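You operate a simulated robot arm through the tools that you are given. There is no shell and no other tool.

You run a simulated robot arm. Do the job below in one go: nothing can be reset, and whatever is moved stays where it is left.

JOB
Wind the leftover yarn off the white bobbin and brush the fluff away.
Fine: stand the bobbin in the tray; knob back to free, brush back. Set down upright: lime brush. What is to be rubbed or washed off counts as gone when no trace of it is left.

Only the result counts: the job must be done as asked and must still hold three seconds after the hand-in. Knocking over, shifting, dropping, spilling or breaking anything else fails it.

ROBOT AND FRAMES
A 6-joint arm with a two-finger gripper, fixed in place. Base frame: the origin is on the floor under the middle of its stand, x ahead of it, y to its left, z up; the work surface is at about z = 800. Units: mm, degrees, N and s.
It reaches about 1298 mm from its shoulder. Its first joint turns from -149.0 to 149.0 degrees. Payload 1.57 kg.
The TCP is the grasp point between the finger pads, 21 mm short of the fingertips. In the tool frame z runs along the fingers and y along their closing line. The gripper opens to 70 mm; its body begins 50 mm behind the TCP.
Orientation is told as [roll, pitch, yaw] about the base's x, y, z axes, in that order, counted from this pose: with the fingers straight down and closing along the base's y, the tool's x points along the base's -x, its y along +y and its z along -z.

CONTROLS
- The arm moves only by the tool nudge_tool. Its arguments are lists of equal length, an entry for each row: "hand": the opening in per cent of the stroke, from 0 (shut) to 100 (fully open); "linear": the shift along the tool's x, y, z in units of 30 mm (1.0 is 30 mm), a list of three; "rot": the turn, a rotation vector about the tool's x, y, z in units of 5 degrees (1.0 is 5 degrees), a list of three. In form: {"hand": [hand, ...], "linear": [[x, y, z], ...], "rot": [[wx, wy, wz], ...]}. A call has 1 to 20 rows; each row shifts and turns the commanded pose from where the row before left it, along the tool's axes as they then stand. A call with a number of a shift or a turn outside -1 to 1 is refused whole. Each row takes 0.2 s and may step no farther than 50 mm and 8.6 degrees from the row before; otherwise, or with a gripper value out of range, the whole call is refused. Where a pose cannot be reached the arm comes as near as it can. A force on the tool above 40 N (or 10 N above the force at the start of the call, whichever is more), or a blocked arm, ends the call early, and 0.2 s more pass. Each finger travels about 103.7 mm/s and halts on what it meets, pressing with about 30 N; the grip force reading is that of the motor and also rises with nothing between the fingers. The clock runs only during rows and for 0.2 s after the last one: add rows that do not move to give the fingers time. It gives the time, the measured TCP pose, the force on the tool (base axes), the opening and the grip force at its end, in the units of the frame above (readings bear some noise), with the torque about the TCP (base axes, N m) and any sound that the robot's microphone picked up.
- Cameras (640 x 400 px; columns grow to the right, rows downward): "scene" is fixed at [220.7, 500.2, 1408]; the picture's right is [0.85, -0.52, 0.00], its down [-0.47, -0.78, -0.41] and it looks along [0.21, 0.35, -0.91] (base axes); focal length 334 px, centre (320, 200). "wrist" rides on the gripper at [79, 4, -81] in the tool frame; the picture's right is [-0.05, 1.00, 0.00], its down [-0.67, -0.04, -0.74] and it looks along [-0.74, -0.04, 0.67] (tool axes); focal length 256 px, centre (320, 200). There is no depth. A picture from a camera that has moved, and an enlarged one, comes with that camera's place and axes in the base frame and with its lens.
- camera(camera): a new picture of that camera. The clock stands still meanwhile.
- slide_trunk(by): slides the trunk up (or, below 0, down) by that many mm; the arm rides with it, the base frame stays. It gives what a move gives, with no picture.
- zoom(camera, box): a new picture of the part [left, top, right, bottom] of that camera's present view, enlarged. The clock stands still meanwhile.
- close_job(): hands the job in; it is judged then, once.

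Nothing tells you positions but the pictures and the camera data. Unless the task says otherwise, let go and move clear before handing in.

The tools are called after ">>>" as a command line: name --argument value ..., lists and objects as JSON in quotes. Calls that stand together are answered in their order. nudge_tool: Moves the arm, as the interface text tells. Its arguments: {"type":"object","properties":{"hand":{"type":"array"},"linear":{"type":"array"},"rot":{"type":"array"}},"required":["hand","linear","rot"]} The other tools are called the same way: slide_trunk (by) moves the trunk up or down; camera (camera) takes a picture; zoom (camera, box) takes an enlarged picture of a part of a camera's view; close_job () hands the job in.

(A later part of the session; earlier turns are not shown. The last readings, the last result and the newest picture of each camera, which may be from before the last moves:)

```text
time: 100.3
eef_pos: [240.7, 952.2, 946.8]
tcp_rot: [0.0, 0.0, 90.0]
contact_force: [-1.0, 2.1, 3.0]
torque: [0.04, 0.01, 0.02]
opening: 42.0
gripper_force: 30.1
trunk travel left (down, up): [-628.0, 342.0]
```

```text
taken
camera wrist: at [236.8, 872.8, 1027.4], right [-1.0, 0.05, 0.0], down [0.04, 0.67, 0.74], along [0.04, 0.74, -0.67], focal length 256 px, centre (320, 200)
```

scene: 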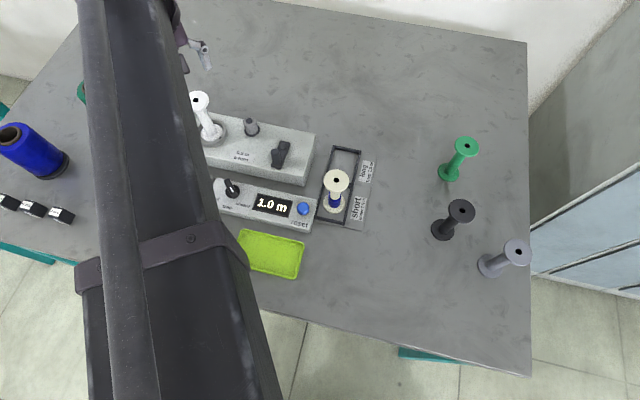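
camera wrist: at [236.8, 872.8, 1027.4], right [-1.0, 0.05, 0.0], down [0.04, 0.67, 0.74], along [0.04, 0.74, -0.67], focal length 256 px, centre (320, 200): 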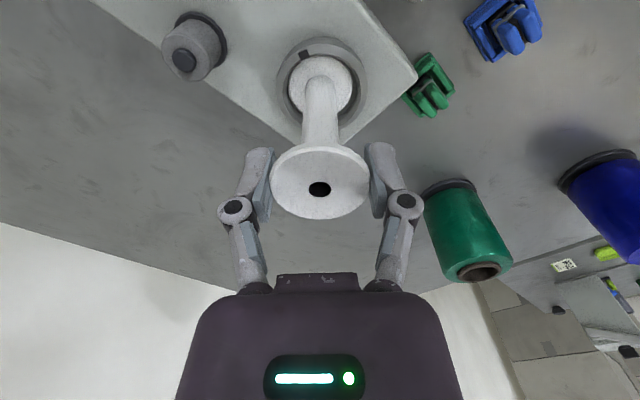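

Gripped. I'll lift it straight out and carry it over towards the lime tray.

>>> slide_trunk --by 80

>>> nudge_tool --hand '[50, 50, 50, 50, 50, 50, 50, 50, 50, 50, 50]' --linear '[[0.873, 0.067, 0], [0.873, 0.067, 0], [0.873, 0.067, 0], [0.873, 0.067, 0], [0.873, 0.067, 0], [0.873, 0.067, 0], [0.873, 0.067, 0], [0.873, 0.067, 0], [0.873, 0.067, 0], [0, 0, 0], [0, 0, 0]]' --rot '[[0, 0, 0], [0, 0, 0], [0, 0, 0], [0, 0, 0], [0, 0, 0], [0, 0, 0], [0, 0, 0], [0, 0, 0], [0, 0, 0], [0, 0, 0], [0, 0, 0]]'

>>> camera --camera "wrist"

>>> camera --camera "scene"

```text
time: 101.5
eef_pos: [242.1, 952.7, 1025.9]
tcp_rot: [0.0, 0.0, 90.0]
contact_force: [1.3, -0.9, -0.9]
torque: [-0.01, 0.0, 0.0]
opening: 42.1
gripper_force: 29.9
trunk travel left (down, up): [-708.0, 262.0]
```

```text
time: 103.8
eef_pos: [224.3, 717.1, 1026.4]
tcp_rot: [-0.1, 0.0, 90.0]
contact_force: [0.5, 0.3, -0.2]
torque: [-0.04, -0.02, 0.0]
opening: 41.9
gripper_force: 29.6
trunk travel left (down, up): [-708.0, 262.0]
```

```text
taken
camera wrist: at [218.7, 636.9, 1107.3], right [-1.0, 0.05, 0.0], down [0.04, 0.67, 0.74], along [0.04, 0.74, -0.67], focal length 256 px, centre (320, 200)
```

wrist: 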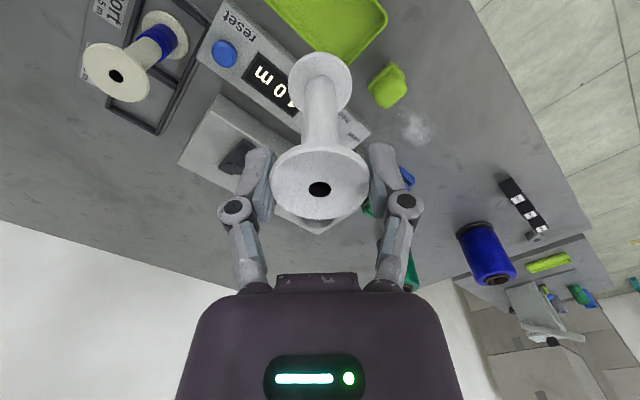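

```text
taken
```

scene: 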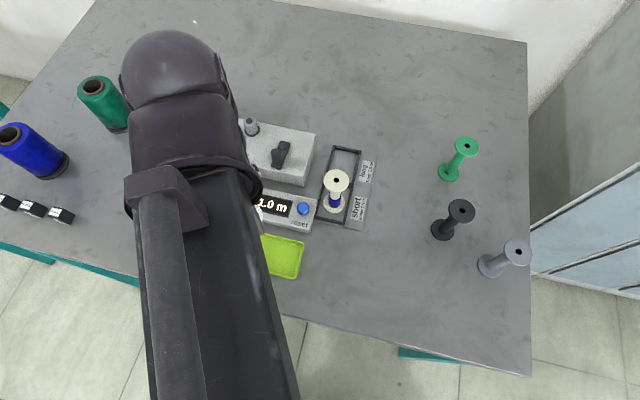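

The tray centre computes to about (223, 688), with a floor only a bit wider than the flange across its short side. I'll step aside so the wrist camera sees the whole tray and refine that.

>>> nudge_tool --hand '[50, 50, 50, 50, 50, 50]' --linear '[[0.6425, -0.717, 0], [0.6425, -0.717, 0], [0.6425, -0.717, 0], [0.6425, -0.717, 0], [0, 0, 0], [0, 0, 0]]' --rot '[[0, 0, 0], [0, 0, 0], [0, 0, 0], [0, 0, 0], [0, 0, 0], [0, 0, 0]]'

>>> camera --camera "wrist"

>>> zoom --camera "wrist" --box '[320, 0, 500, 135]'

>>> camera --camera "scene"

```text
time: 105.2
eef_pos: [310.7, 639.4, 1025.9]
tcp_rot: [0.0, 0.0, 90.0]
contact_force: [-0.5, 1.3, 0.2]
torque: [0.0, 0.0, -0.01]
opening: 42.0
gripper_force: 29.7
trunk travel left (down, up): [-708.0, 262.0]
```

```text
taken
camera wrist: at [305.8, 559.5, 1107.3], right [-1.0, 0.05, 0.0], down [0.04, 0.67, 0.74], along [0.04, 0.74, -0.67], focal length 256 px, centre (320, 200)
```

wrist: 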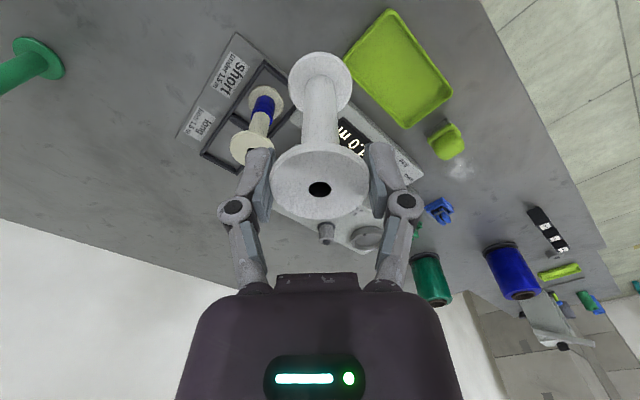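

```text
2.96 times, centred on (410, 68) of wrist
camera zoom: at [305.8, 559.5, 1107.3], right [-1.0, 0.05, 0.0], down [0.04, 0.67, 0.74], along [0.04, 0.74, -0.67], focal length 758 px, centre (53, 593)
```

zoom: 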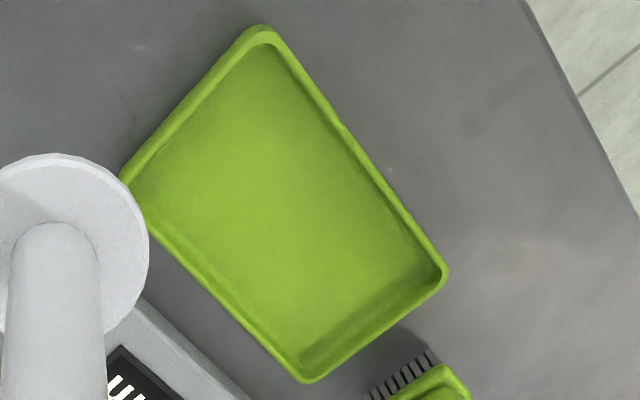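

```text
taken
```

scene: 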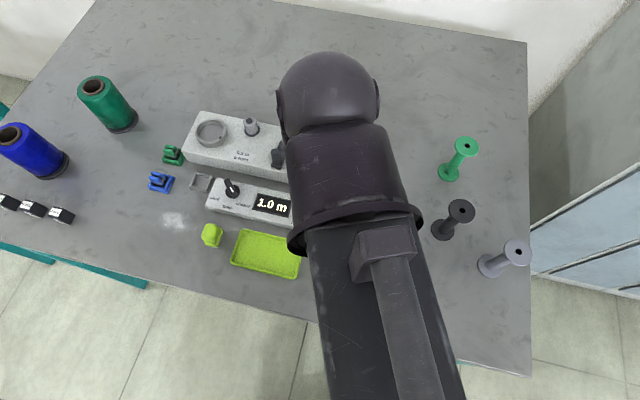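

>>> zoom --camera "scene" --box '[222, 222, 310, 285]'

>>> zoom --camera "wrist" --box '[340, 0, 460, 135]'

```text
6.35 times, centred on (266, 254) of scene
camera zoom: at [220.7, 500.2, 1408.0], right [0.85, -0.52, 0.0], down [-0.47, -0.78, -0.41], along [0.21, 0.35, -0.91], focal length 2121 px, centre (663, -140)
```

zoom: 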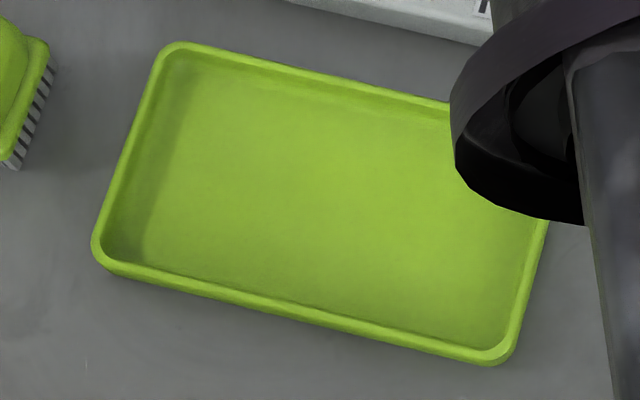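

```text
2.96 times, centred on (400, 68) of wrist
camera zoom: at [305.8, 559.5, 1107.3], right [-1.0, 0.05, 0.0], down [0.04, 0.67, 0.74], along [0.04, 0.74, -0.67], focal length 758 px, centre (83, 593)
```

zoom: 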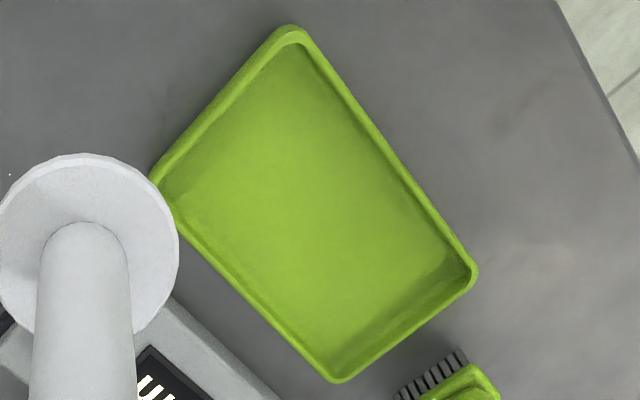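

The tray interior measures about 112 × 56 mm centred on (222, 686), so the 44 mm flange fits. I'll carry the bobbin there.

>>> nudge_tool --hand '[50, 50, 50, 50, 50]' --linear '[[-0.522, 0.974, 0], [-0.522, 0.974, 0], [-0.522, 0.974, 0], [0, 0, 0], [0, 0, 0]]' --rot '[[0, 0, 0], [0, 0, 0], [0, 0, 0], [0, 0, 0], [0, 0, 0]]'

>>> slide_trunk --by -95

>>> camera --camera "wrist"

>>> camera --camera "scene"

```text
time: 106.5
eef_pos: [222.2, 687.7, 1026.1]
tcp_rot: [0.1, 0.0, 90.0]
contact_force: [-0.2, -0.1, -0.5]
torque: [-0.02, -0.01, 0.0]
opening: 41.8
gripper_force: 29.3
trunk travel left (down, up): [-708.0, 262.0]
```

```text
time: 107.7
eef_pos: [221.9, 686.2, 931.4]
tcp_rot: [0.0, 0.0, 89.9]
contact_force: [-0.5, -1.3, 0.2]
torque: [-0.01, -0.01, 0.03]
opening: 42.0
gripper_force: 29.8
trunk travel left (down, up): [-613.0, 357.0]
```

```text
taken
camera wrist: at [217.6, 606.6, 1012.4], right [-1.0, 0.05, 0.0], down [0.04, 0.67, 0.74], along [0.04, 0.74, -0.67], focal length 256 px, centre (320, 200)
```

wrist: 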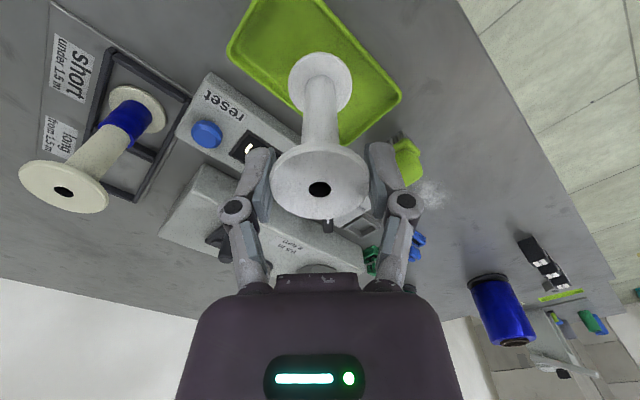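

```text
taken
```

scene: 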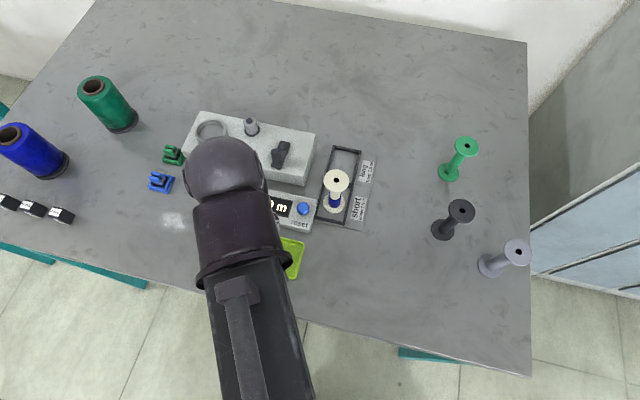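

>>> slide_trunk --by -13

>>> zoom --camera "wrist" --box '[220, 0, 410, 150]'

```text
time: 108.3
eef_pos: [222.7, 686.7, 918.2]
tcp_rot: [0.0, -0.1, 90.0]
contact_force: [-0.5, -0.4, -0.8]
torque: [0.0, 0.0, -0.03]
opening: 42.0
gripper_force: 30.9
trunk travel left (down, up): [-600.0, 370.0]
```

```text
2.67 times, centred on (315, 75) of wrist
camera zoom: at [217.6, 606.6, 999.3], right [-1.0, 0.05, 0.0], down [0.04, 0.67, 0.74], along [0.04, 0.74, -0.67], focal length 683 px, centre (333, 533)
```

zoom: 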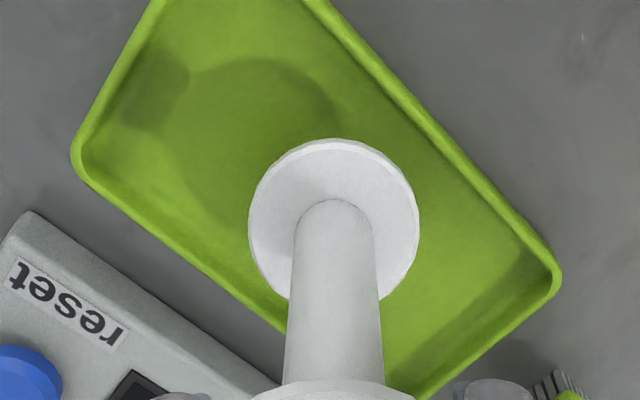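

By this view the tray centre is (221.6, 686.5) and the bobbin is right over it. I'll lower it to the tray floor.

>>> slide_trunk --by -10

>>> slide_trunk --by -3

>>> slide_trunk --by -2

```text
time: 108.9
eef_pos: [222.6, 685.1, 907.7]
tcp_rot: [0.0, 0.0, 90.0]
contact_force: [0.2, 0.2, -0.3]
torque: [0.0, 0.01, -0.01]
opening: 41.9
gripper_force: 29.8
trunk travel left (down, up): [-590.0, 380.0]
```

```text
time: 109.5
eef_pos: [221.5, 686.2, 905.9]
tcp_rot: [0.0, 0.0, 90.0]
contact_force: [0.0, 0.0, 0.3]
torque: [0.01, -0.01, 0.01]
opening: 41.6
gripper_force: 30.2
trunk travel left (down, up): [-587.0, 383.0]
```

```text
time: 110.0
eef_pos: [222.3, 685.9, 903.1]
tcp_rot: [0.1, -0.1, 90.0]
contact_force: [-0.4, 0.1, 0.5]
torque: [0.01, 0.01, 0.0]
opening: 41.9
gripper_force: 30.3
trunk travel left (down, up): [-585.0, 385.0]
```

>>> slide_trunk --by -1

>>> slide_trunk --by -1

>>> zoom --camera "wrist" --box '[220, 0, 410, 150]'

```text
time: 110.5
eef_pos: [221.4, 686.2, 902.0]
tcp_rot: [0.1, 0.0, 90.0]
contact_force: [0.6, -0.1, -0.5]
torque: [0.04, 0.03, 0.05]
opening: 41.8
gripper_force: 29.7
trunk travel left (down, up): [-584.0, 386.0]
```

```text
time: 111.0
eef_pos: [222.1, 686.3, 900.9]
tcp_rot: [0.0, 0.0, 90.0]
contact_force: [0.2, -0.4, -0.3]
torque: [-0.04, -0.03, 0.02]
opening: 41.8
gripper_force: 29.7
trunk travel left (down, up): [-583.0, 387.0]
```

```text
2.67 times, centred on (315, 75) of wrist
camera zoom: at [217.5, 606.6, 982.3], right [-1.0, 0.05, 0.0], down [0.04, 0.67, 0.74], along [0.04, 0.74, -0.67], focal length 683 px, centre (333, 533)
```

zoom: 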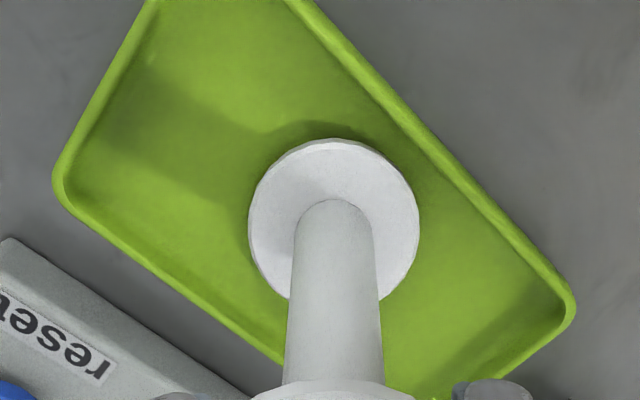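

>>> slide_trunk --by -1

>>> slide_trunk --by -1

```text
time: 111.5
eef_pos: [223.1, 686.6, 899.5]
tcp_rot: [0.1, 0.0, 90.0]
contact_force: [-0.1, 0.1, -0.7]
torque: [-0.03, 0.03, 0.04]
opening: 41.8
gripper_force: 30.0
trunk travel left (down, up): [-582.0, 388.0]
```

```text
time: 112.0
eef_pos: [222.0, 686.0, 898.9]
tcp_rot: [0.0, 0.0, 89.9]
contact_force: [0.3, 1.0, 3.0]
torque: [0.07, -0.01, 0.04]
opening: 41.6
gripper_force: 30.4
trunk travel left (down, up): [-581.0, 389.0]
```

The bobbin has touched the tray floor lightly (3 N). I'll release and retract.

>>> nudge_tool --hand '[64, 70, 80, 90, 100, 100]' --linear '[[0, 0, 0], [0, 0, 0], [0, 0, 0], [0, 0, 0], [0, 0, 0], [0, 0, 0]]' --rot '[[0, 0, 0], [0, 0, 0], [0, 0, 0], [0, 0, 0], [0, 0, 0], [0, 0, 0]]'

>>> slide_trunk --by 100

>>> camera --camera "wrist"

>>> zoom --camera "wrist" --box '[220, 0, 410, 150]'

```text
time: 113.4
eef_pos: [221.4, 686.2, 899.7]
tcp_rot: [0.0, 0.0, 90.0]
contact_force: [-0.1, -0.3, 0.1]
torque: [0.0, -0.01, 0.01]
opening: 69.8
gripper_force: 0.0
trunk travel left (down, up): [-581.0, 389.0]
```

```text
time: 114.7
eef_pos: [222.1, 687.3, 998.7]
tcp_rot: [-0.1, 0.0, 90.0]
contact_force: [0.3, -1.8, -0.7]
torque: [0.02, -0.02, -0.02]
opening: 69.8
gripper_force: 0.1
trunk travel left (down, up): [-681.0, 289.0]
```

```text
taken
camera wrist: at [217.5, 606.8, 1080.2], right [-1.0, 0.05, 0.0], down [0.04, 0.67, 0.74], along [0.04, 0.74, -0.67], focal length 256 px, centre (320, 200)
```

wrist: 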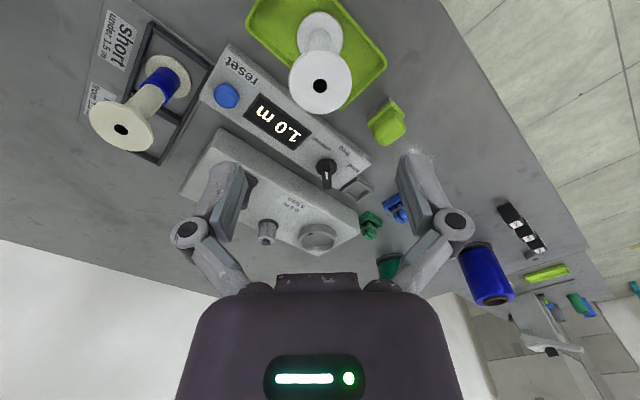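

```text
2.67 times, centred on (315, 75) of wrist
camera zoom: at [217.5, 606.8, 1080.2], right [-1.0, 0.05, 0.0], down [0.04, 0.67, 0.74], along [0.04, 0.74, -0.67], focal length 683 px, centre (333, 533)
```

zoom: 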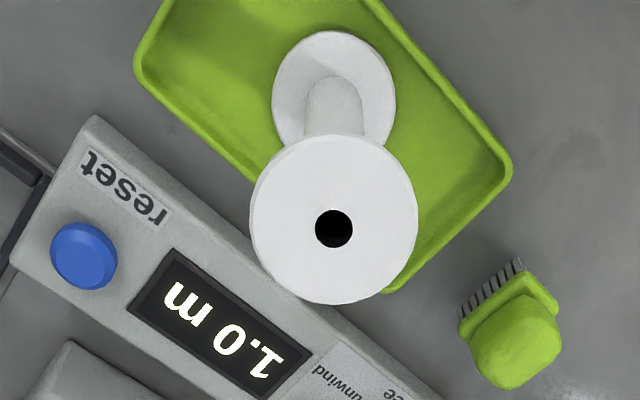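

The bobbin stands upright in the tray. Next I go to the knob to turn it back to "free".

>>> nudge_tool --hand '[45, 45, 45, 45, 45, 45, 45]' --linear '[[-0.793, 0.003, 0], [-0.793, 0.003, 0], [-0.793, 0.003, 0], [-0.793, 0.003, 0], [-0.793, 0.003, 0], [-0.793, 0.003, 0], [0, 0, 0]]' --rot '[[0, 0, -0.2], [0, 0, 0], [0, 0, 0], [0, 0, 0], [0, 0, 0], [0, 0, 0], [0, 0, 0]]'

>>> slide_trunk --by -115

>>> camera --camera "wrist"

>>> zoom --camera "wrist" --box '[240, 80, 400, 200]'

>>> camera --camera "scene"

```text
time: 116.3
eef_pos: [219.5, 828.2, 999.5]
tcp_rot: [0.0, 0.0, 91.0]
contact_force: [-1.2, 0.1, -0.4]
torque: [0.0, 0.02, 0.02]
opening: 31.4
gripper_force: 0.1
trunk travel left (down, up): [-681.0, 289.0]
```

```text
time: 117.8
eef_pos: [221.1, 828.8, 884.4]
tcp_rot: [0.0, 0.0, 91.0]
contact_force: [-0.3, 0.6, 0.3]
torque: [-0.01, -0.02, 0.02]
opening: 31.6
gripper_force: 0.0
trunk travel left (down, up): [-566.0, 404.0]
```

```text
taken
camera wrist: at [216.8, 748.9, 965.4], right [-1.0, 0.04, 0.0], down [0.02, 0.67, 0.74], along [0.03, 0.74, -0.67], focal length 256 px, centre (320, 200)
```

wrist: 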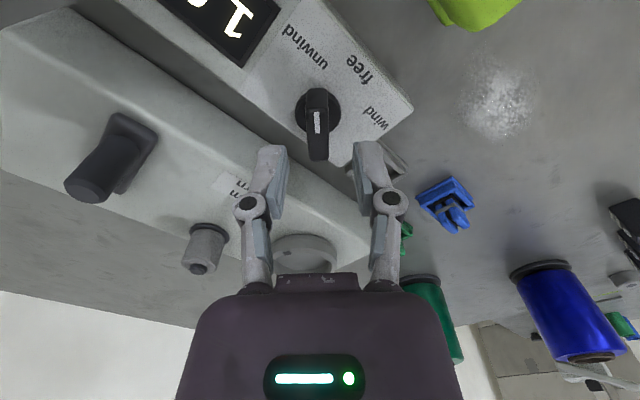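

```text
3.33 times, centred on (320, 140) of wrist
camera zoom: at [216.8, 748.9, 965.4], right [-1.0, 0.04, 0.0], down [0.02, 0.67, 0.74], along [0.03, 0.74, -0.67], focal length 853 px, centre (320, 400)
```

zoom: 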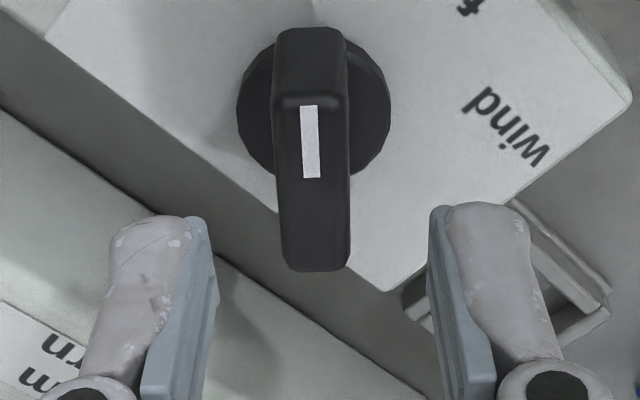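

```text
taken
```

scene: 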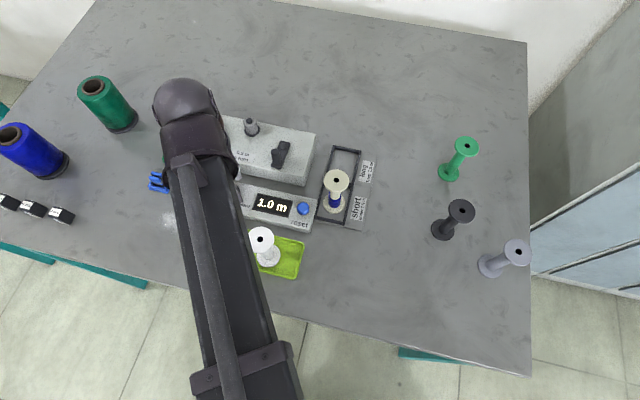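

The bar is about 1.3 mm to tool −y. I'll correct, descend and grip it.

>>> nudge_tool --hand '[45, 45]' --linear '[[-0.02, -0.043, 0], [0, 0, 0]]' --rot '[[0, 0, 0], [0, 0, 0]]'

>>> slide_trunk --by -36

>>> nudge_tool --hand '[30, 20, 10, 10, 10]' --linear '[[0, 0, 0], [0, 0, 0], [0, 0, 0], [0, 0, 0], [0, 0, 0]]' --rot '[[0, 0, 0], [0, 0, 0], [0, 0, 0], [0, 0, 0], [0, 0, 0]]'

>>> nudge_tool --hand '[10, 10, 10, 10, 10, 10, 10, 10, 10, 10, 10]' --linear '[[0, 0, 0], [0, 0, 0], [0, 0, 0], [0, 0, 0], [0, 0, 0], [0, 0, 0], [0, 0, 0], [0, 0, 0], [0, 0, 0], [0, 0, 0], [0, 0, 0]]' --rot '[[0, 0, 1], [0, 0, 1], [0, 0, 1], [0, 0, 1], [0, 0, 1], [0, 0, 1], [0, 0, 1], [0, 0, 1], [0, 0, 1], [0, 0, 0], [0, 0, 0]]'

>>> camera --camera "wrist"

```text
time: 118.4
eef_pos: [222.2, 827.9, 884.1]
tcp_rot: [0.0, 0.0, 90.9]
contact_force: [-0.2, -0.3, 0.0]
torque: [0.03, 0.01, 0.0]
opening: 31.6
gripper_force: 0.1
trunk travel left (down, up): [-566.0, 404.0]
```

```text
time: 119.2
eef_pos: [221.8, 828.7, 848.4]
tcp_rot: [-0.1, 0.0, 91.1]
contact_force: [0.4, -0.6, 1.1]
torque: [0.0, 0.05, 0.0]
opening: 31.5
gripper_force: 0.0
trunk travel left (down, up): [-530.0, 440.0]
```

```text
time: 120.4
eef_pos: [220.8, 828.8, 848.6]
tcp_rot: [0.1, 0.0, 91.1]
contact_force: [-1.1, 0.3, 0.0]
torque: [-0.03, 0.0, -0.44]
opening: 12.1
gripper_force: 32.5
trunk travel left (down, up): [-530.0, 440.0]
```

```text
time: 122.8
eef_pos: [221.7, 830.1, 847.7]
tcp_rot: [0.0, 0.0, 46.1]
contact_force: [-1.8, -2.0, -2.7]
torque: [-0.26, 0.22, -0.01]
opening: 12.1
gripper_force: 32.2
trunk travel left (down, up): [-530.0, 440.0]
```

```text
taken
camera wrist: at [162.4, 775.0, 929.3], right [-0.68, 0.73, 0.0], down [0.49, 0.45, 0.74], along [0.55, 0.51, -0.67], focal length 256 px, centre (320, 200)
```

wrist: 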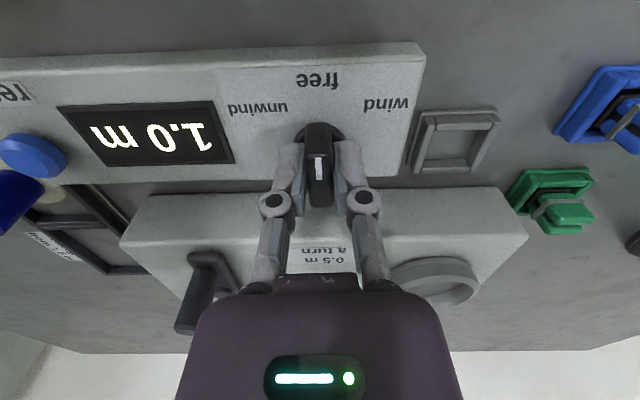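

The knob points at "free" again with no torque on it. I'll release and rise.

>>> nudge_tool --hand '[25, 45, 45, 45]' --linear '[[0, 0, 0], [0, 0, 0], [0, 0, 0], [0, 0, 0]]' --rot '[[0, 0, 0], [0, 0, 0], [0, 0, 0], [0, 0, 0]]'

>>> slide_trunk --by 100

>>> camera --camera "wrist"

>>> zoom --camera "wrist" --box '[240, 0, 400, 120]'

>>> camera --camera "scene"

```text
time: 123.8
eef_pos: [220.2, 827.8, 848.2]
tcp_rot: [0.0, 0.0, 46.0]
contact_force: [-0.8, 0.3, -0.6]
torque: [0.02, 0.01, 0.03]
opening: 31.7
gripper_force: 0.1
trunk travel left (down, up): [-530.0, 440.0]
```

```text
time: 125.1
eef_pos: [220.7, 828.7, 949.2]
tcp_rot: [0.0, 0.0, 46.0]
contact_force: [-1.2, -0.3, 0.2]
torque: [0.06, 0.01, 0.03]
opening: 31.3
gripper_force: 0.1
trunk travel left (down, up): [-630.0, 340.0]
```

```text
taken
camera wrist: at [162.6, 775.1, 1029.2], right [-0.68, 0.73, 0.0], down [0.49, 0.45, 0.74], along [0.55, 0.51, -0.67], focal length 256 px, centre (320, 200)
```

wrist: 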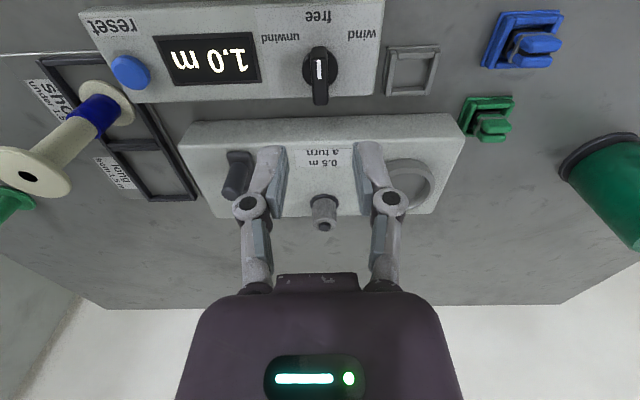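

```text
3.33 times, centred on (320, 60) of wrist
camera zoom: at [162.6, 775.1, 1029.2], right [-0.68, 0.73, 0.0], down [0.49, 0.45, 0.74], along [0.55, 0.51, -0.67], focal length 853 px, centre (320, 667)
```

zoom: 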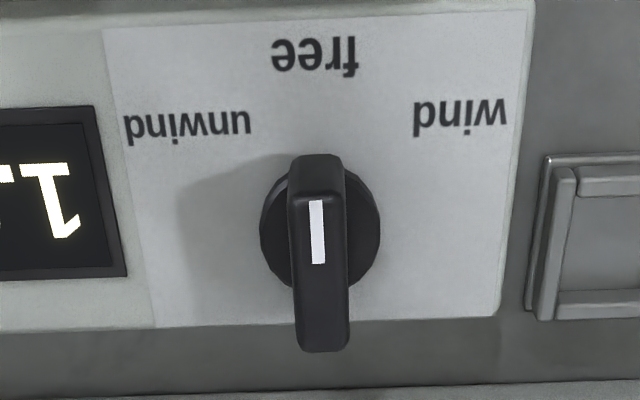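

```text
taken
```

scene: 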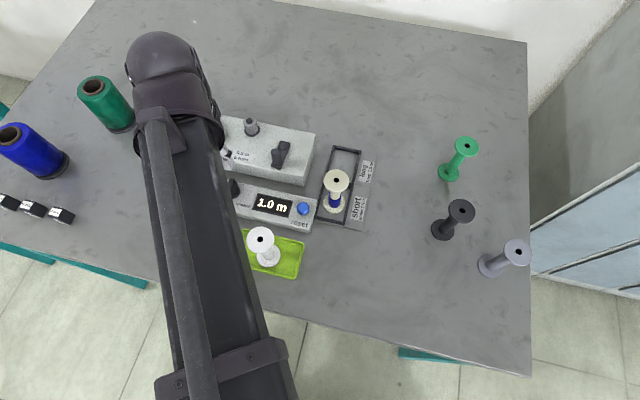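

The knob stays at "free". Now the brush: it stands on its bristles near (152, 764), and the fluff patch is near (103, 837). I'll move above the brush to see it closely.

>>> nudge_tool --hand '[100, 100, 100, 100, 100]' --linear '[[0.789, 0.037, 0], [0.789, 0.037, 0], [0.789, 0.037, 0], [0.789, 0.037, 0], [0, 0, 0]]' --rot '[[0, 0, 0], [0, 0, 0], [0, 0, 0], [0, 0, 0], [0, 0, 0]]'

>>> camera --camera "wrist"

>>> zoom --camera "wrist" --box '[250, 0, 390, 120]'

>>> camera --camera "scene"

```text
time: 126.3
eef_pos: [151.6, 764.7, 949.5]
tcp_rot: [0.1, 0.0, 45.9]
contact_force: [-0.4, 0.0, -0.1]
torque: [-0.01, -0.03, -0.03]
opening: 70.0
gripper_force: 0.0
trunk travel left (down, up): [-630.0, 340.0]
```

```text
taken
camera wrist: at [93.6, 710.1, 1029.3], right [-0.68, 0.73, 0.0], down [0.49, 0.45, 0.74], along [0.55, 0.51, -0.67], focal length 256 px, centre (320, 200)
```

wrist: 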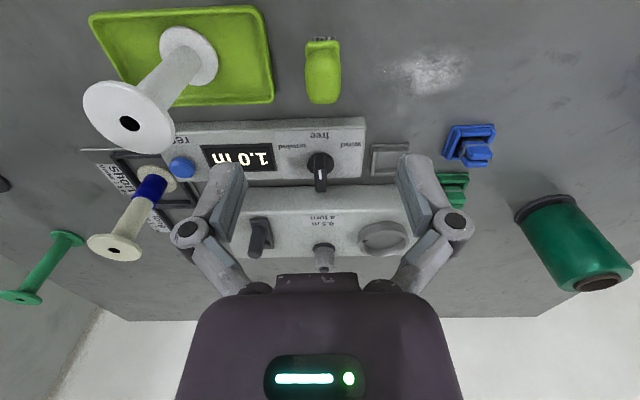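

```text
3.33 times, centred on (320, 60) of wrist
camera zoom: at [93.6, 710.1, 1029.3], right [-0.68, 0.73, 0.0], down [0.49, 0.45, 0.74], along [0.55, 0.51, -0.67], focal length 853 px, centre (320, 667)
```

zoom: 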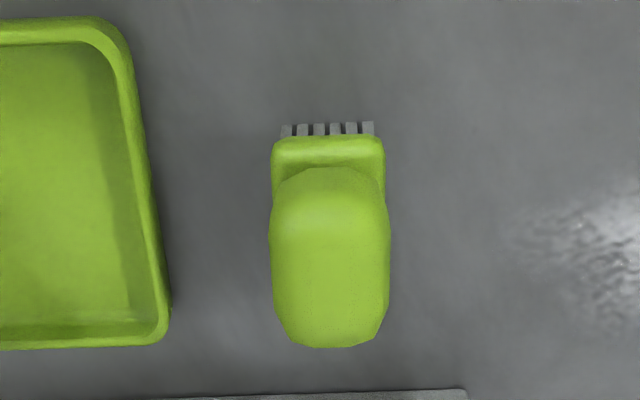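

```text
taken
```

scene: 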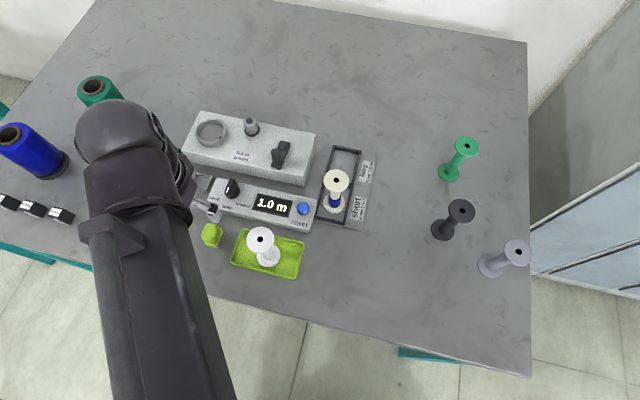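

>>> zoom --camera "scene" --box '[192, 215, 232, 255]'

>>> nudge_tool --hand '[100, 100, 100, 100, 100]' --linear '[[0.8, 0, 0], [0.8, 0, 0], [0.8, 0, 0], [0.8, 0, 0], [0, 0, 0]]' --rot '[[0, 0, 0], [0, 0, 0], [0, 0, 0], [0, 0, 0], [0, 0, 0]]'

>>> camera --camera "wrist"

>>> zoom --camera "wrist" --box '[260, 80, 380, 180]'

```text
10.00 times, centred on (212, 235) of scene
camera zoom: at [220.7, 500.2, 1408.0], right [0.85, -0.52, 0.0], down [-0.47, -0.78, -0.41], along [0.21, 0.35, -0.91], focal length 3340 px, centre (1400, -150)
```

zoom: 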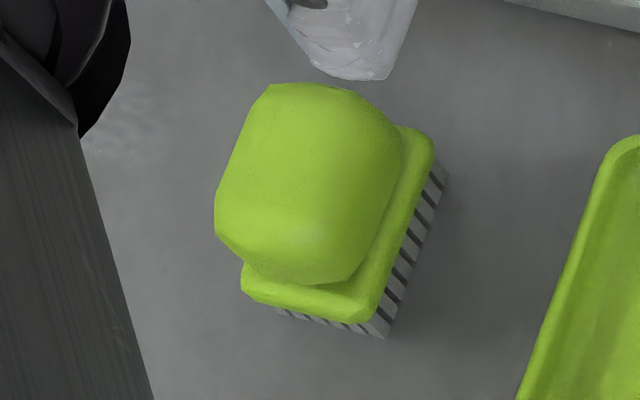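

```text
time: 127.5
eef_pos: [84.7, 695.6, 948.9]
tcp_rot: [0.0, 0.0, 46.0]
contact_force: [-0.1, 0.2, 0.1]
torque: [0.02, 0.01, -0.02]
opening: 69.8
gripper_force: 0.0
trunk travel left (down, up): [-630.0, 340.0]
```

```text
taken
camera wrist: at [26.4, 640.9, 1029.3], right [-0.68, 0.73, 0.0], down [0.49, 0.45, 0.74], along [0.55, 0.51, -0.67], focal length 256 px, centre (320, 200)
```

wrist: 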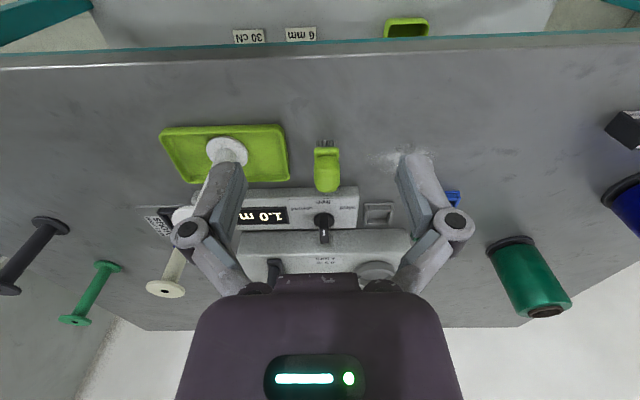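

```text
4.00 times, centred on (320, 130) of wrist
camera zoom: at [26.4, 640.9, 1029.3], right [-0.68, 0.73, 0.0], down [0.49, 0.45, 0.74], along [0.55, 0.51, -0.67], focal length 1024 px, centre (320, 480)
```

zoom: 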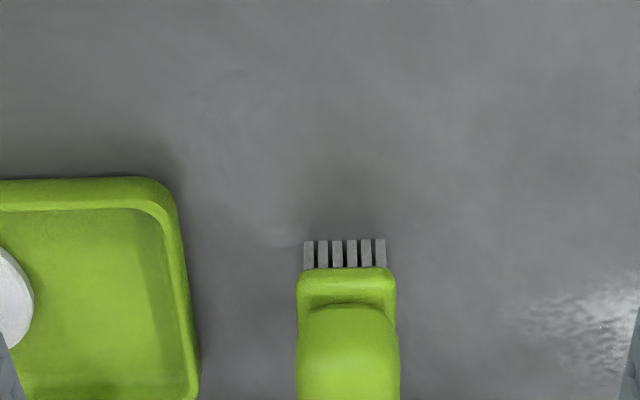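

The brush is about 26 mm wide, its handle spans z≈826–848, and it stands centred near (150.8, 766) aligned with the gripper. I'll return above it, pre-close to 35 mm and lower to the handle.

>>> nudge_tool --hand '[52, 52, 52, 52, 52, 52]' --linear '[[-0.8, 0.067, 0], [-0.8, 0, 0], [-0.8, 0, 0], [-0.8, 0, 0], [0, 0, 0], [0, 0, 0]]' --rot '[[0, 0, 0], [0, 0, 0], [0, 0, 0], [0, 0, 0], [0, 0, 0], [0, 0, 0]]'

>>> slide_trunk --by -70

>>> camera --camera "wrist"

>>> zoom --camera "wrist" --box '[240, 50, 400, 190]'

```text
time: 128.9
eef_pos: [150.6, 765.7, 949.4]
tcp_rot: [-0.1, 0.0, 46.0]
contact_force: [-0.7, 0.6, -0.7]
torque: [-0.01, -0.02, 0.04]
opening: 36.5
gripper_force: 0.0
trunk travel left (down, up): [-630.0, 340.0]
```

```text
time: 130.0
eef_pos: [151.0, 766.3, 878.7]
tcp_rot: [0.0, 0.1, 46.0]
contact_force: [0.1, -1.2, 0.3]
torque: [-0.07, -0.01, -0.01]
opening: 36.5
gripper_force: 0.0
trunk travel left (down, up): [-560.0, 410.0]
```

```text
taken
camera wrist: at [92.1, 711.6, 959.4], right [-0.68, 0.73, 0.0], down [0.49, 0.45, 0.74], along [0.55, 0.51, -0.67], focal length 256 px, centre (320, 200)
```

wrist: 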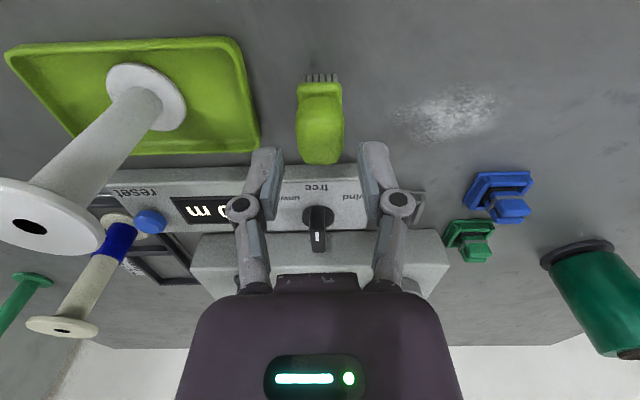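

```text
2.86 times, centred on (320, 120) of wrist
camera zoom: at [92.1, 711.6, 959.4], right [-0.68, 0.73, 0.0], down [0.49, 0.45, 0.74], along [0.55, 0.51, -0.67], focal length 731 px, centre (320, 429)
```

zoom: 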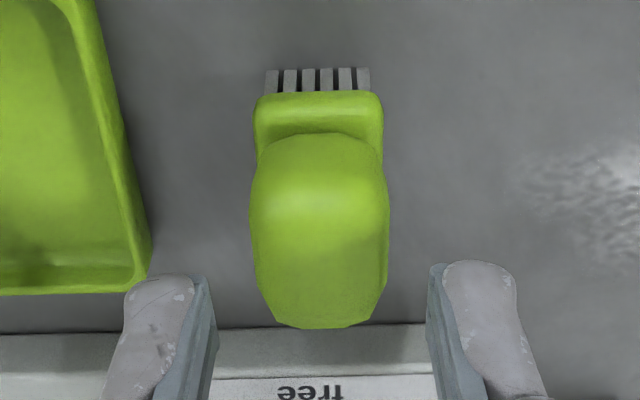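

The handle is centred between the fingers. I'll lower to grip height and close.

>>> slide_trunk --by -37

>>> nudge_tool --hand '[42, 36, 30, 25, 25, 25]' --linear '[[0, 0, 0], [0, 0, 0], [0, 0, 0], [0, 0, 0], [0, 0, 0], [0, 0, 0]]' --rot '[[0, 0, 0], [0, 0, 0], [0, 0, 0], [0, 0, 0], [0, 0, 0], [0, 0, 0]]'

>>> camera --camera "wrist"

>>> zoom --camera "scene" --box '[140, 170, 260, 270]'

```text
time: 130.8
eef_pos: [151.2, 766.1, 840.3]
tcp_rot: [0.0, -0.1, 46.0]
contact_force: [-0.5, 0.5, 0.1]
torque: [-0.02, 0.0, 0.01]
opening: 36.5
gripper_force: 0.1
trunk travel left (down, up): [-523.0, 447.0]
```

```text
time: 132.2
eef_pos: [150.9, 765.8, 841.7]
tcp_rot: [0.0, 0.0, 46.0]
contact_force: [-1.1, -0.4, 2.5]
torque: [0.02, 0.0, -0.02]
opening: 24.9
gripper_force: 29.9
trunk travel left (down, up): [-523.0, 447.0]
```

```text
taken
camera wrist: at [92.1, 711.6, 922.4], right [-0.68, 0.73, 0.0], down [0.49, 0.45, 0.75], along [0.55, 0.51, -0.67], focal length 256 px, centre (320, 200)
```

wrist: 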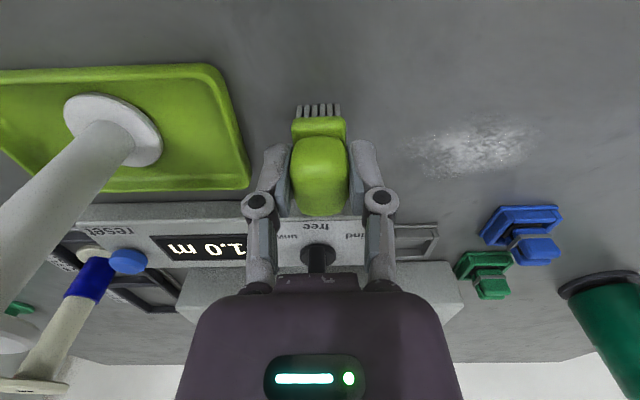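

```text
4.00 times, centred on (200, 220) of scene
camera zoom: at [220.7, 500.2, 1408.0], right [0.85, -0.52, 0.0], down [-0.47, -0.78, -0.41], along [0.21, 0.35, -0.91], focal length 1336 px, centre (800, 120)
```

zoom: 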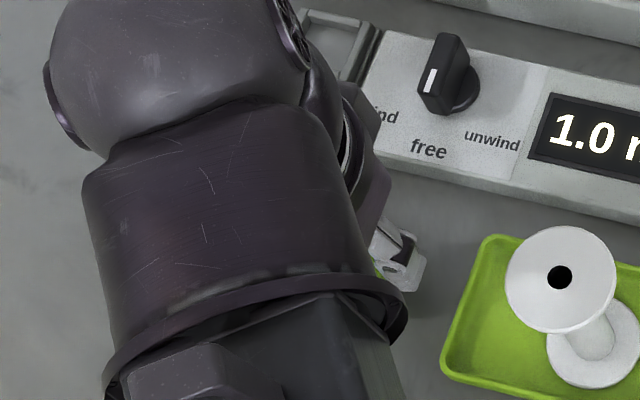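

The brush is gripped while still standing on its bristles. I'll get a clear look at the fluff patch extents from here.

>>> zoom --camera "wrist" --box '[370, 80, 590, 220]'

```text
2.86 times, centred on (480, 150) of wrist
camera zoom: at [92.1, 711.6, 922.4], right [-0.68, 0.73, 0.0], down [0.49, 0.45, 0.75], along [0.55, 0.51, -0.67], focal length 731 px, centre (-137, 343)
```

zoom: 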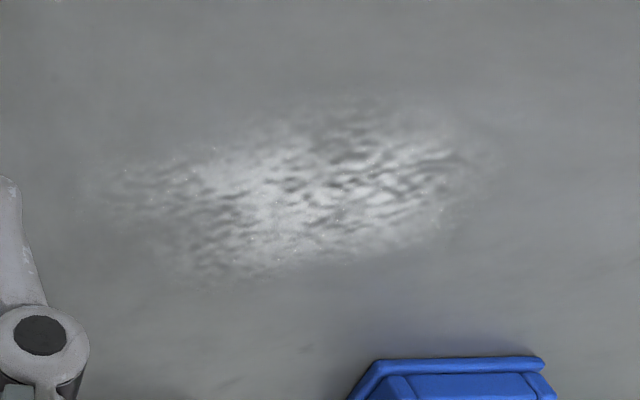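

The fluff spans roughly 45–125 mm to the tool's +y side and −17 to +43 mm ahead of the brush. I'll press the bristles down slightly and rub in a raster over it.

>>> slide_trunk --by -0.7

>>> nudge_tool --hand '[25, 25, 25, 25, 25, 25, 25, 25, 25, 25, 25, 25, 25, 25, 25, 25, 25, 25, 25]' --linear '[[0.27, 1, 0], [0, 0.45, 0], [0, 0.45, 0], [0, 0.45, 0], [0, 0.45, 0], [0, 0.45, 0], [0, 0.45, 0], [0, 0.45, 0], [0, 0.45, 0], [-0.533, 0, 0], [0, -0.45, 0], [0, -0.45, 0], [0, -0.45, 0], [0, -0.45, 0], [0, -0.45, 0], [0, -0.45, 0], [0, -0.45, 0], [0, -0.45, 0], [0, 0, 0]]' --rot '[[0, 0, 0], [0, 0, 0], [0, 0, 0], [0, 0, 0], [0, 0, 0], [0, 0, 0], [0, 0, 0], [0, 0, 0], [0, 0, 0], [0, 0, 0], [0, 0, 0], [0, 0, 0], [0, 0, 0], [0, 0, 0], [0, 0, 0], [0, 0, 0], [0, 0, 0], [0, 0, 0], [0, 0, 0]]'

>>> camera --camera "wrist"

```text
time: 132.7
eef_pos: [151.4, 766.9, 841.1]
tcp_rot: [0.0, 0.0, 45.9]
contact_force: [0.6, 2.4, 12.6]
torque: [0.11, -0.05, -0.01]
opening: 25.0
gripper_force: 30.2
trunk travel left (down, up): [-522.0, 448.0]
```

```text
time: 136.7
eef_pos: [133.5, 791.9, 841.1]
tcp_rot: [0.0, 0.0, 46.0]
contact_force: [-1.8, 0.8, 9.1]
torque: [0.02, 0.09, 0.01]
opening: 24.9
gripper_force: 29.8
trunk travel left (down, up): [-522.0, 448.0]
```

```text
taken
camera wrist: at [76.0, 737.6, 922.1], right [-0.68, 0.73, 0.0], down [0.49, 0.45, 0.75], along [0.55, 0.51, -0.67], focal length 256 px, centre (320, 200)
```

wrist: 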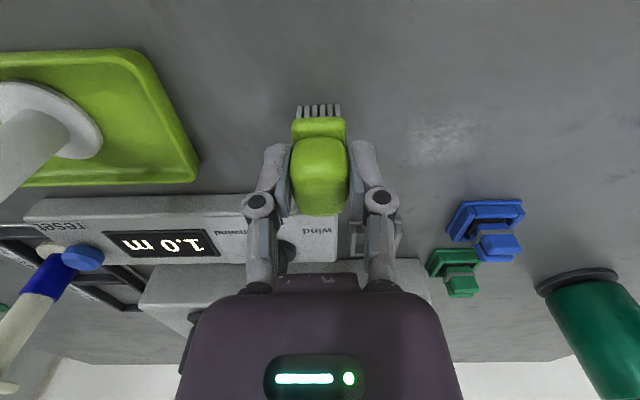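

The rubbing works; the patch has faded strongly. I'll look at what remains.

>>> zoom --camera "wrist" --box '[350, 70, 550, 200]'

```text
3.08 times, centred on (450, 135) of wrist
camera zoom: at [76.0, 737.6, 922.1], right [-0.68, 0.73, 0.0], down [0.49, 0.45, 0.75], along [0.55, 0.51, -0.67], focal length 788 px, centre (-80, 400)
```

zoom: 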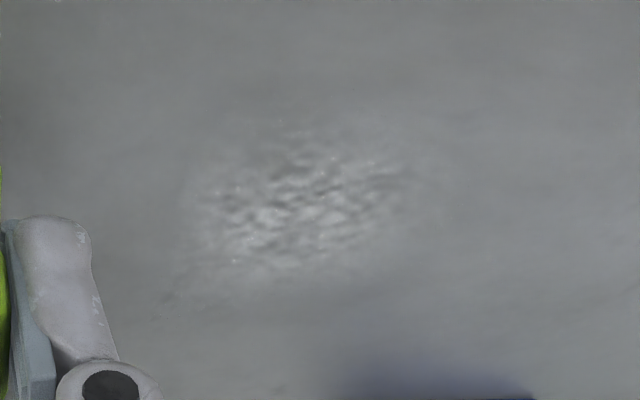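

>>> nudge_tool --hand '[25, 25, 25, 25, 25, 25, 25, 25, 25, 25, 25, 25, 25, 25, 25, 25, 25, 25, 25, 25]' --linear '[[0, 1, 0], [0, 0.17, 0], [0, 0.467, 0], [0, 0.467, 0], [0, 0.467, 0], [0, 0.467, 0], [0, 0.467, 0], [-0.4, 0, 0], [0, -0.467, 0], [0, -0.467, 0], [0, -0.467, 0], [0, -0.467, 0], [0, -0.467, 0], [0.73, 0, 0], [0, 0.467, 0], [0, 0.467, 0], [0, 0.467, 0], [0, 0.467, 0], [0, 0.467, 0], [0, 0, 0]]' --rot '[[0, 0, 0], [0, 0, 0], [0, 0, 0], [0, 0, 0], [0, 0, 0], [0, 0, 0], [0, 0, 0], [0, 0, 0], [0, 0, 0], [0, 0, 0], [0, 0, 0], [0, 0, 0], [0, 0, 0], [0, 0, 0], [0, 0, 0], [0, 0, 0], [0, 0, 0], [0, 0, 0], [0, 0, 0], [0, 0, 0]]'

>>> nudge_tool --hand '[25, 25, 25, 25, 25, 25, 25, 25, 25, 25, 25, 25, 25, 25, 25, 25]' --linear '[[-0.33, 0, 0], [0, -0.467, 0], [0, -0.467, 0], [0, -0.467, 0], [0, -0.467, 0], [0, -0.467, 0], [-0.25, 0, 0], [0, 0.467, 0], [0, 0.467, 0], [0, 0.467, 0], [0, 0.467, 0], [0, 0.467, 0], [0.25, 0, 0], [0, -1, 0], [0, -1, 0], [0, -1, 0]]' --rot '[[0, 0, 0], [0, 0, 0], [0, 0, 0], [0, 0, 0], [0, 0, 0], [0, 0, 0], [0, 0, 0], [0, 0, 0], [0, 0, 0], [0, 0, 0], [0, 0, 0], [0, 0, 0], [0, 0, 0], [0, 0, 0], [0, 0, 0], [0, 0, 0]]'

>>> camera --camera "wrist"

>>> zoom --camera "wrist" --box '[340, 50, 560, 220]'

```text
time: 140.9
eef_pos: [52.2, 858.6, 840.8]
tcp_rot: [0.0, 0.0, 45.9]
contact_force: [1.2, -0.2, 5.5]
torque: [-0.01, -0.04, 0.03]
opening: 25.1
gripper_force: 30.1
trunk travel left (down, up): [-522.0, 448.0]
```

```text
time: 144.3
eef_pos: [125.2, 800.6, 840.9]
tcp_rot: [-0.1, 0.0, 46.0]
contact_force: [1.7, -1.3, 4.5]
torque: [-0.04, 0.01, -0.03]
opening: 24.8
gripper_force: 29.6
trunk travel left (down, up): [-522.0, 448.0]
```

```text
taken
camera wrist: at [66.1, 747.8, 921.9], right [-0.68, 0.73, 0.0], down [0.49, 0.45, 0.75], along [0.55, 0.51, -0.67], focal length 256 px, centre (320, 200)
```

wrist: 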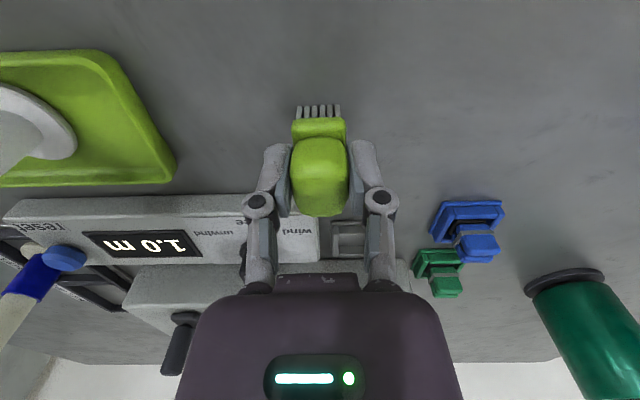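

```text
2.35 times, centred on (450, 135) of wrist
camera zoom: at [66.1, 747.8, 921.9], right [-0.68, 0.73, 0.0], down [0.49, 0.45, 0.75], along [0.55, 0.51, -0.67], focal length 602 px, centre (14, 353)
```

zoom: 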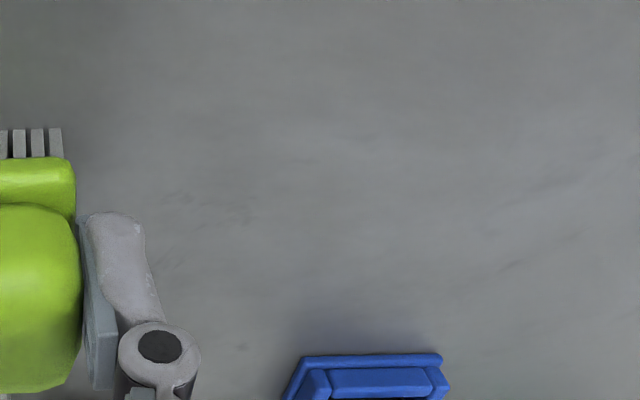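

No fluff is visible any more. To leave no trace I'll do one more full pass over the original area, then inspect with the scene camera.

>>> nudge_tool --hand '[25, 25, 25, 25, 25, 25, 25, 25, 25, 25, 25, 25, 25, 25, 25, 25, 25, 25, 25]' --linear '[[0.4, 0, 0], [0, 0.6, 0], [0, 0.6, 0], [0, 0.6, 0], [0, 0.6, 0], [0, 0.6, 0], [-0.53, 0, 0], [0, -0.6, 0], [0, -0.6, 0], [0, -0.6, 0], [0, -0.6, 0], [0, -0.6, 0], [-0.53, 0, 0], [0, 0.6, 0], [0, 0.6, 0], [0, 0.6, 0], [0, 0.6, 0], [0, 0.6, 0], [0, 0, 0]]' --rot '[[0, 0, 0], [0, 0, 0], [0, 0, 0], [0, 0, 0], [0, 0, 0], [0, 0, 0], [0, 0, 0], [0, 0, 0], [0, 0, 0], [0, 0, 0], [0, 0, 0], [0, 0, 0], [0, 0, 0], [0, 0, 0], [0, 0, 0], [0, 0, 0], [0, 0, 0], [0, 0, 0], [0, 0, 0]]'

>>> nudge_tool --hand '[25, 25, 25, 25, 25, 25, 25]' --linear '[[0.4, 0, 0], [0, -0.6, 0], [0, -0.6, 0], [0, -0.6, 0], [0, -0.6, 0], [0, -0.6, 0], [0, 0, 0]]' --rot '[[0, 0, 0], [0, 0, 0], [0, 0, 0], [0, 0, 0], [0, 0, 0], [0, 0, 0], [0, 0, 0]]'

>>> slide_trunk --by 40

>>> camera --camera "wrist"

>>> camera --camera "scene"

```text
time: 148.3
eef_pos: [72.1, 879.7, 840.4]
tcp_rot: [0.0, 0.0, 46.0]
contact_force: [0.1, 1.2, 3.2]
torque: [0.02, -0.01, 0.0]
opening: 25.0
gripper_force: 30.0
trunk travel left (down, up): [-522.0, 448.0]
```

```text
time: 149.9
eef_pos: [129.9, 808.4, 840.5]
tcp_rot: [0.1, 0.0, 45.9]
contact_force: [1.0, -1.3, 2.9]
torque: [-0.06, -0.02, -0.01]
opening: 25.1
gripper_force: 30.0
trunk travel left (down, up): [-522.0, 448.0]
```

```text
time: 150.8
eef_pos: [129.4, 808.7, 880.8]
tcp_rot: [0.0, -0.1, 46.1]
contact_force: [0.2, 0.6, -1.2]
torque: [0.01, 0.02, -0.01]
opening: 24.7
gripper_force: 30.3
trunk travel left (down, up): [-562.0, 408.0]
```

```text
taken
camera wrist: at [70.7, 754.7, 961.4], right [-0.68, 0.73, 0.0], down [0.49, 0.45, 0.74], along [0.55, 0.51, -0.67], focal length 256 px, centre (320, 200)
```

wrist: 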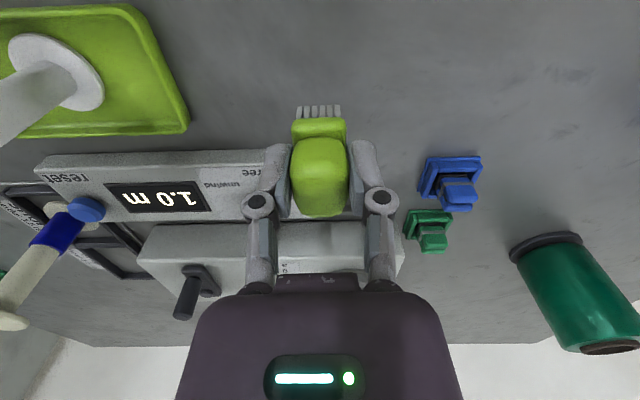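

```text
taken
```

scene: 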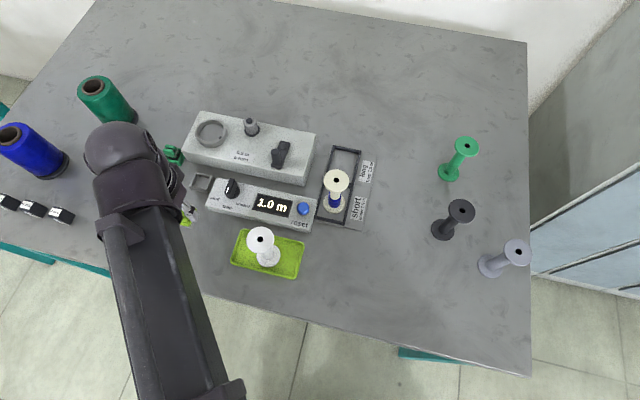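

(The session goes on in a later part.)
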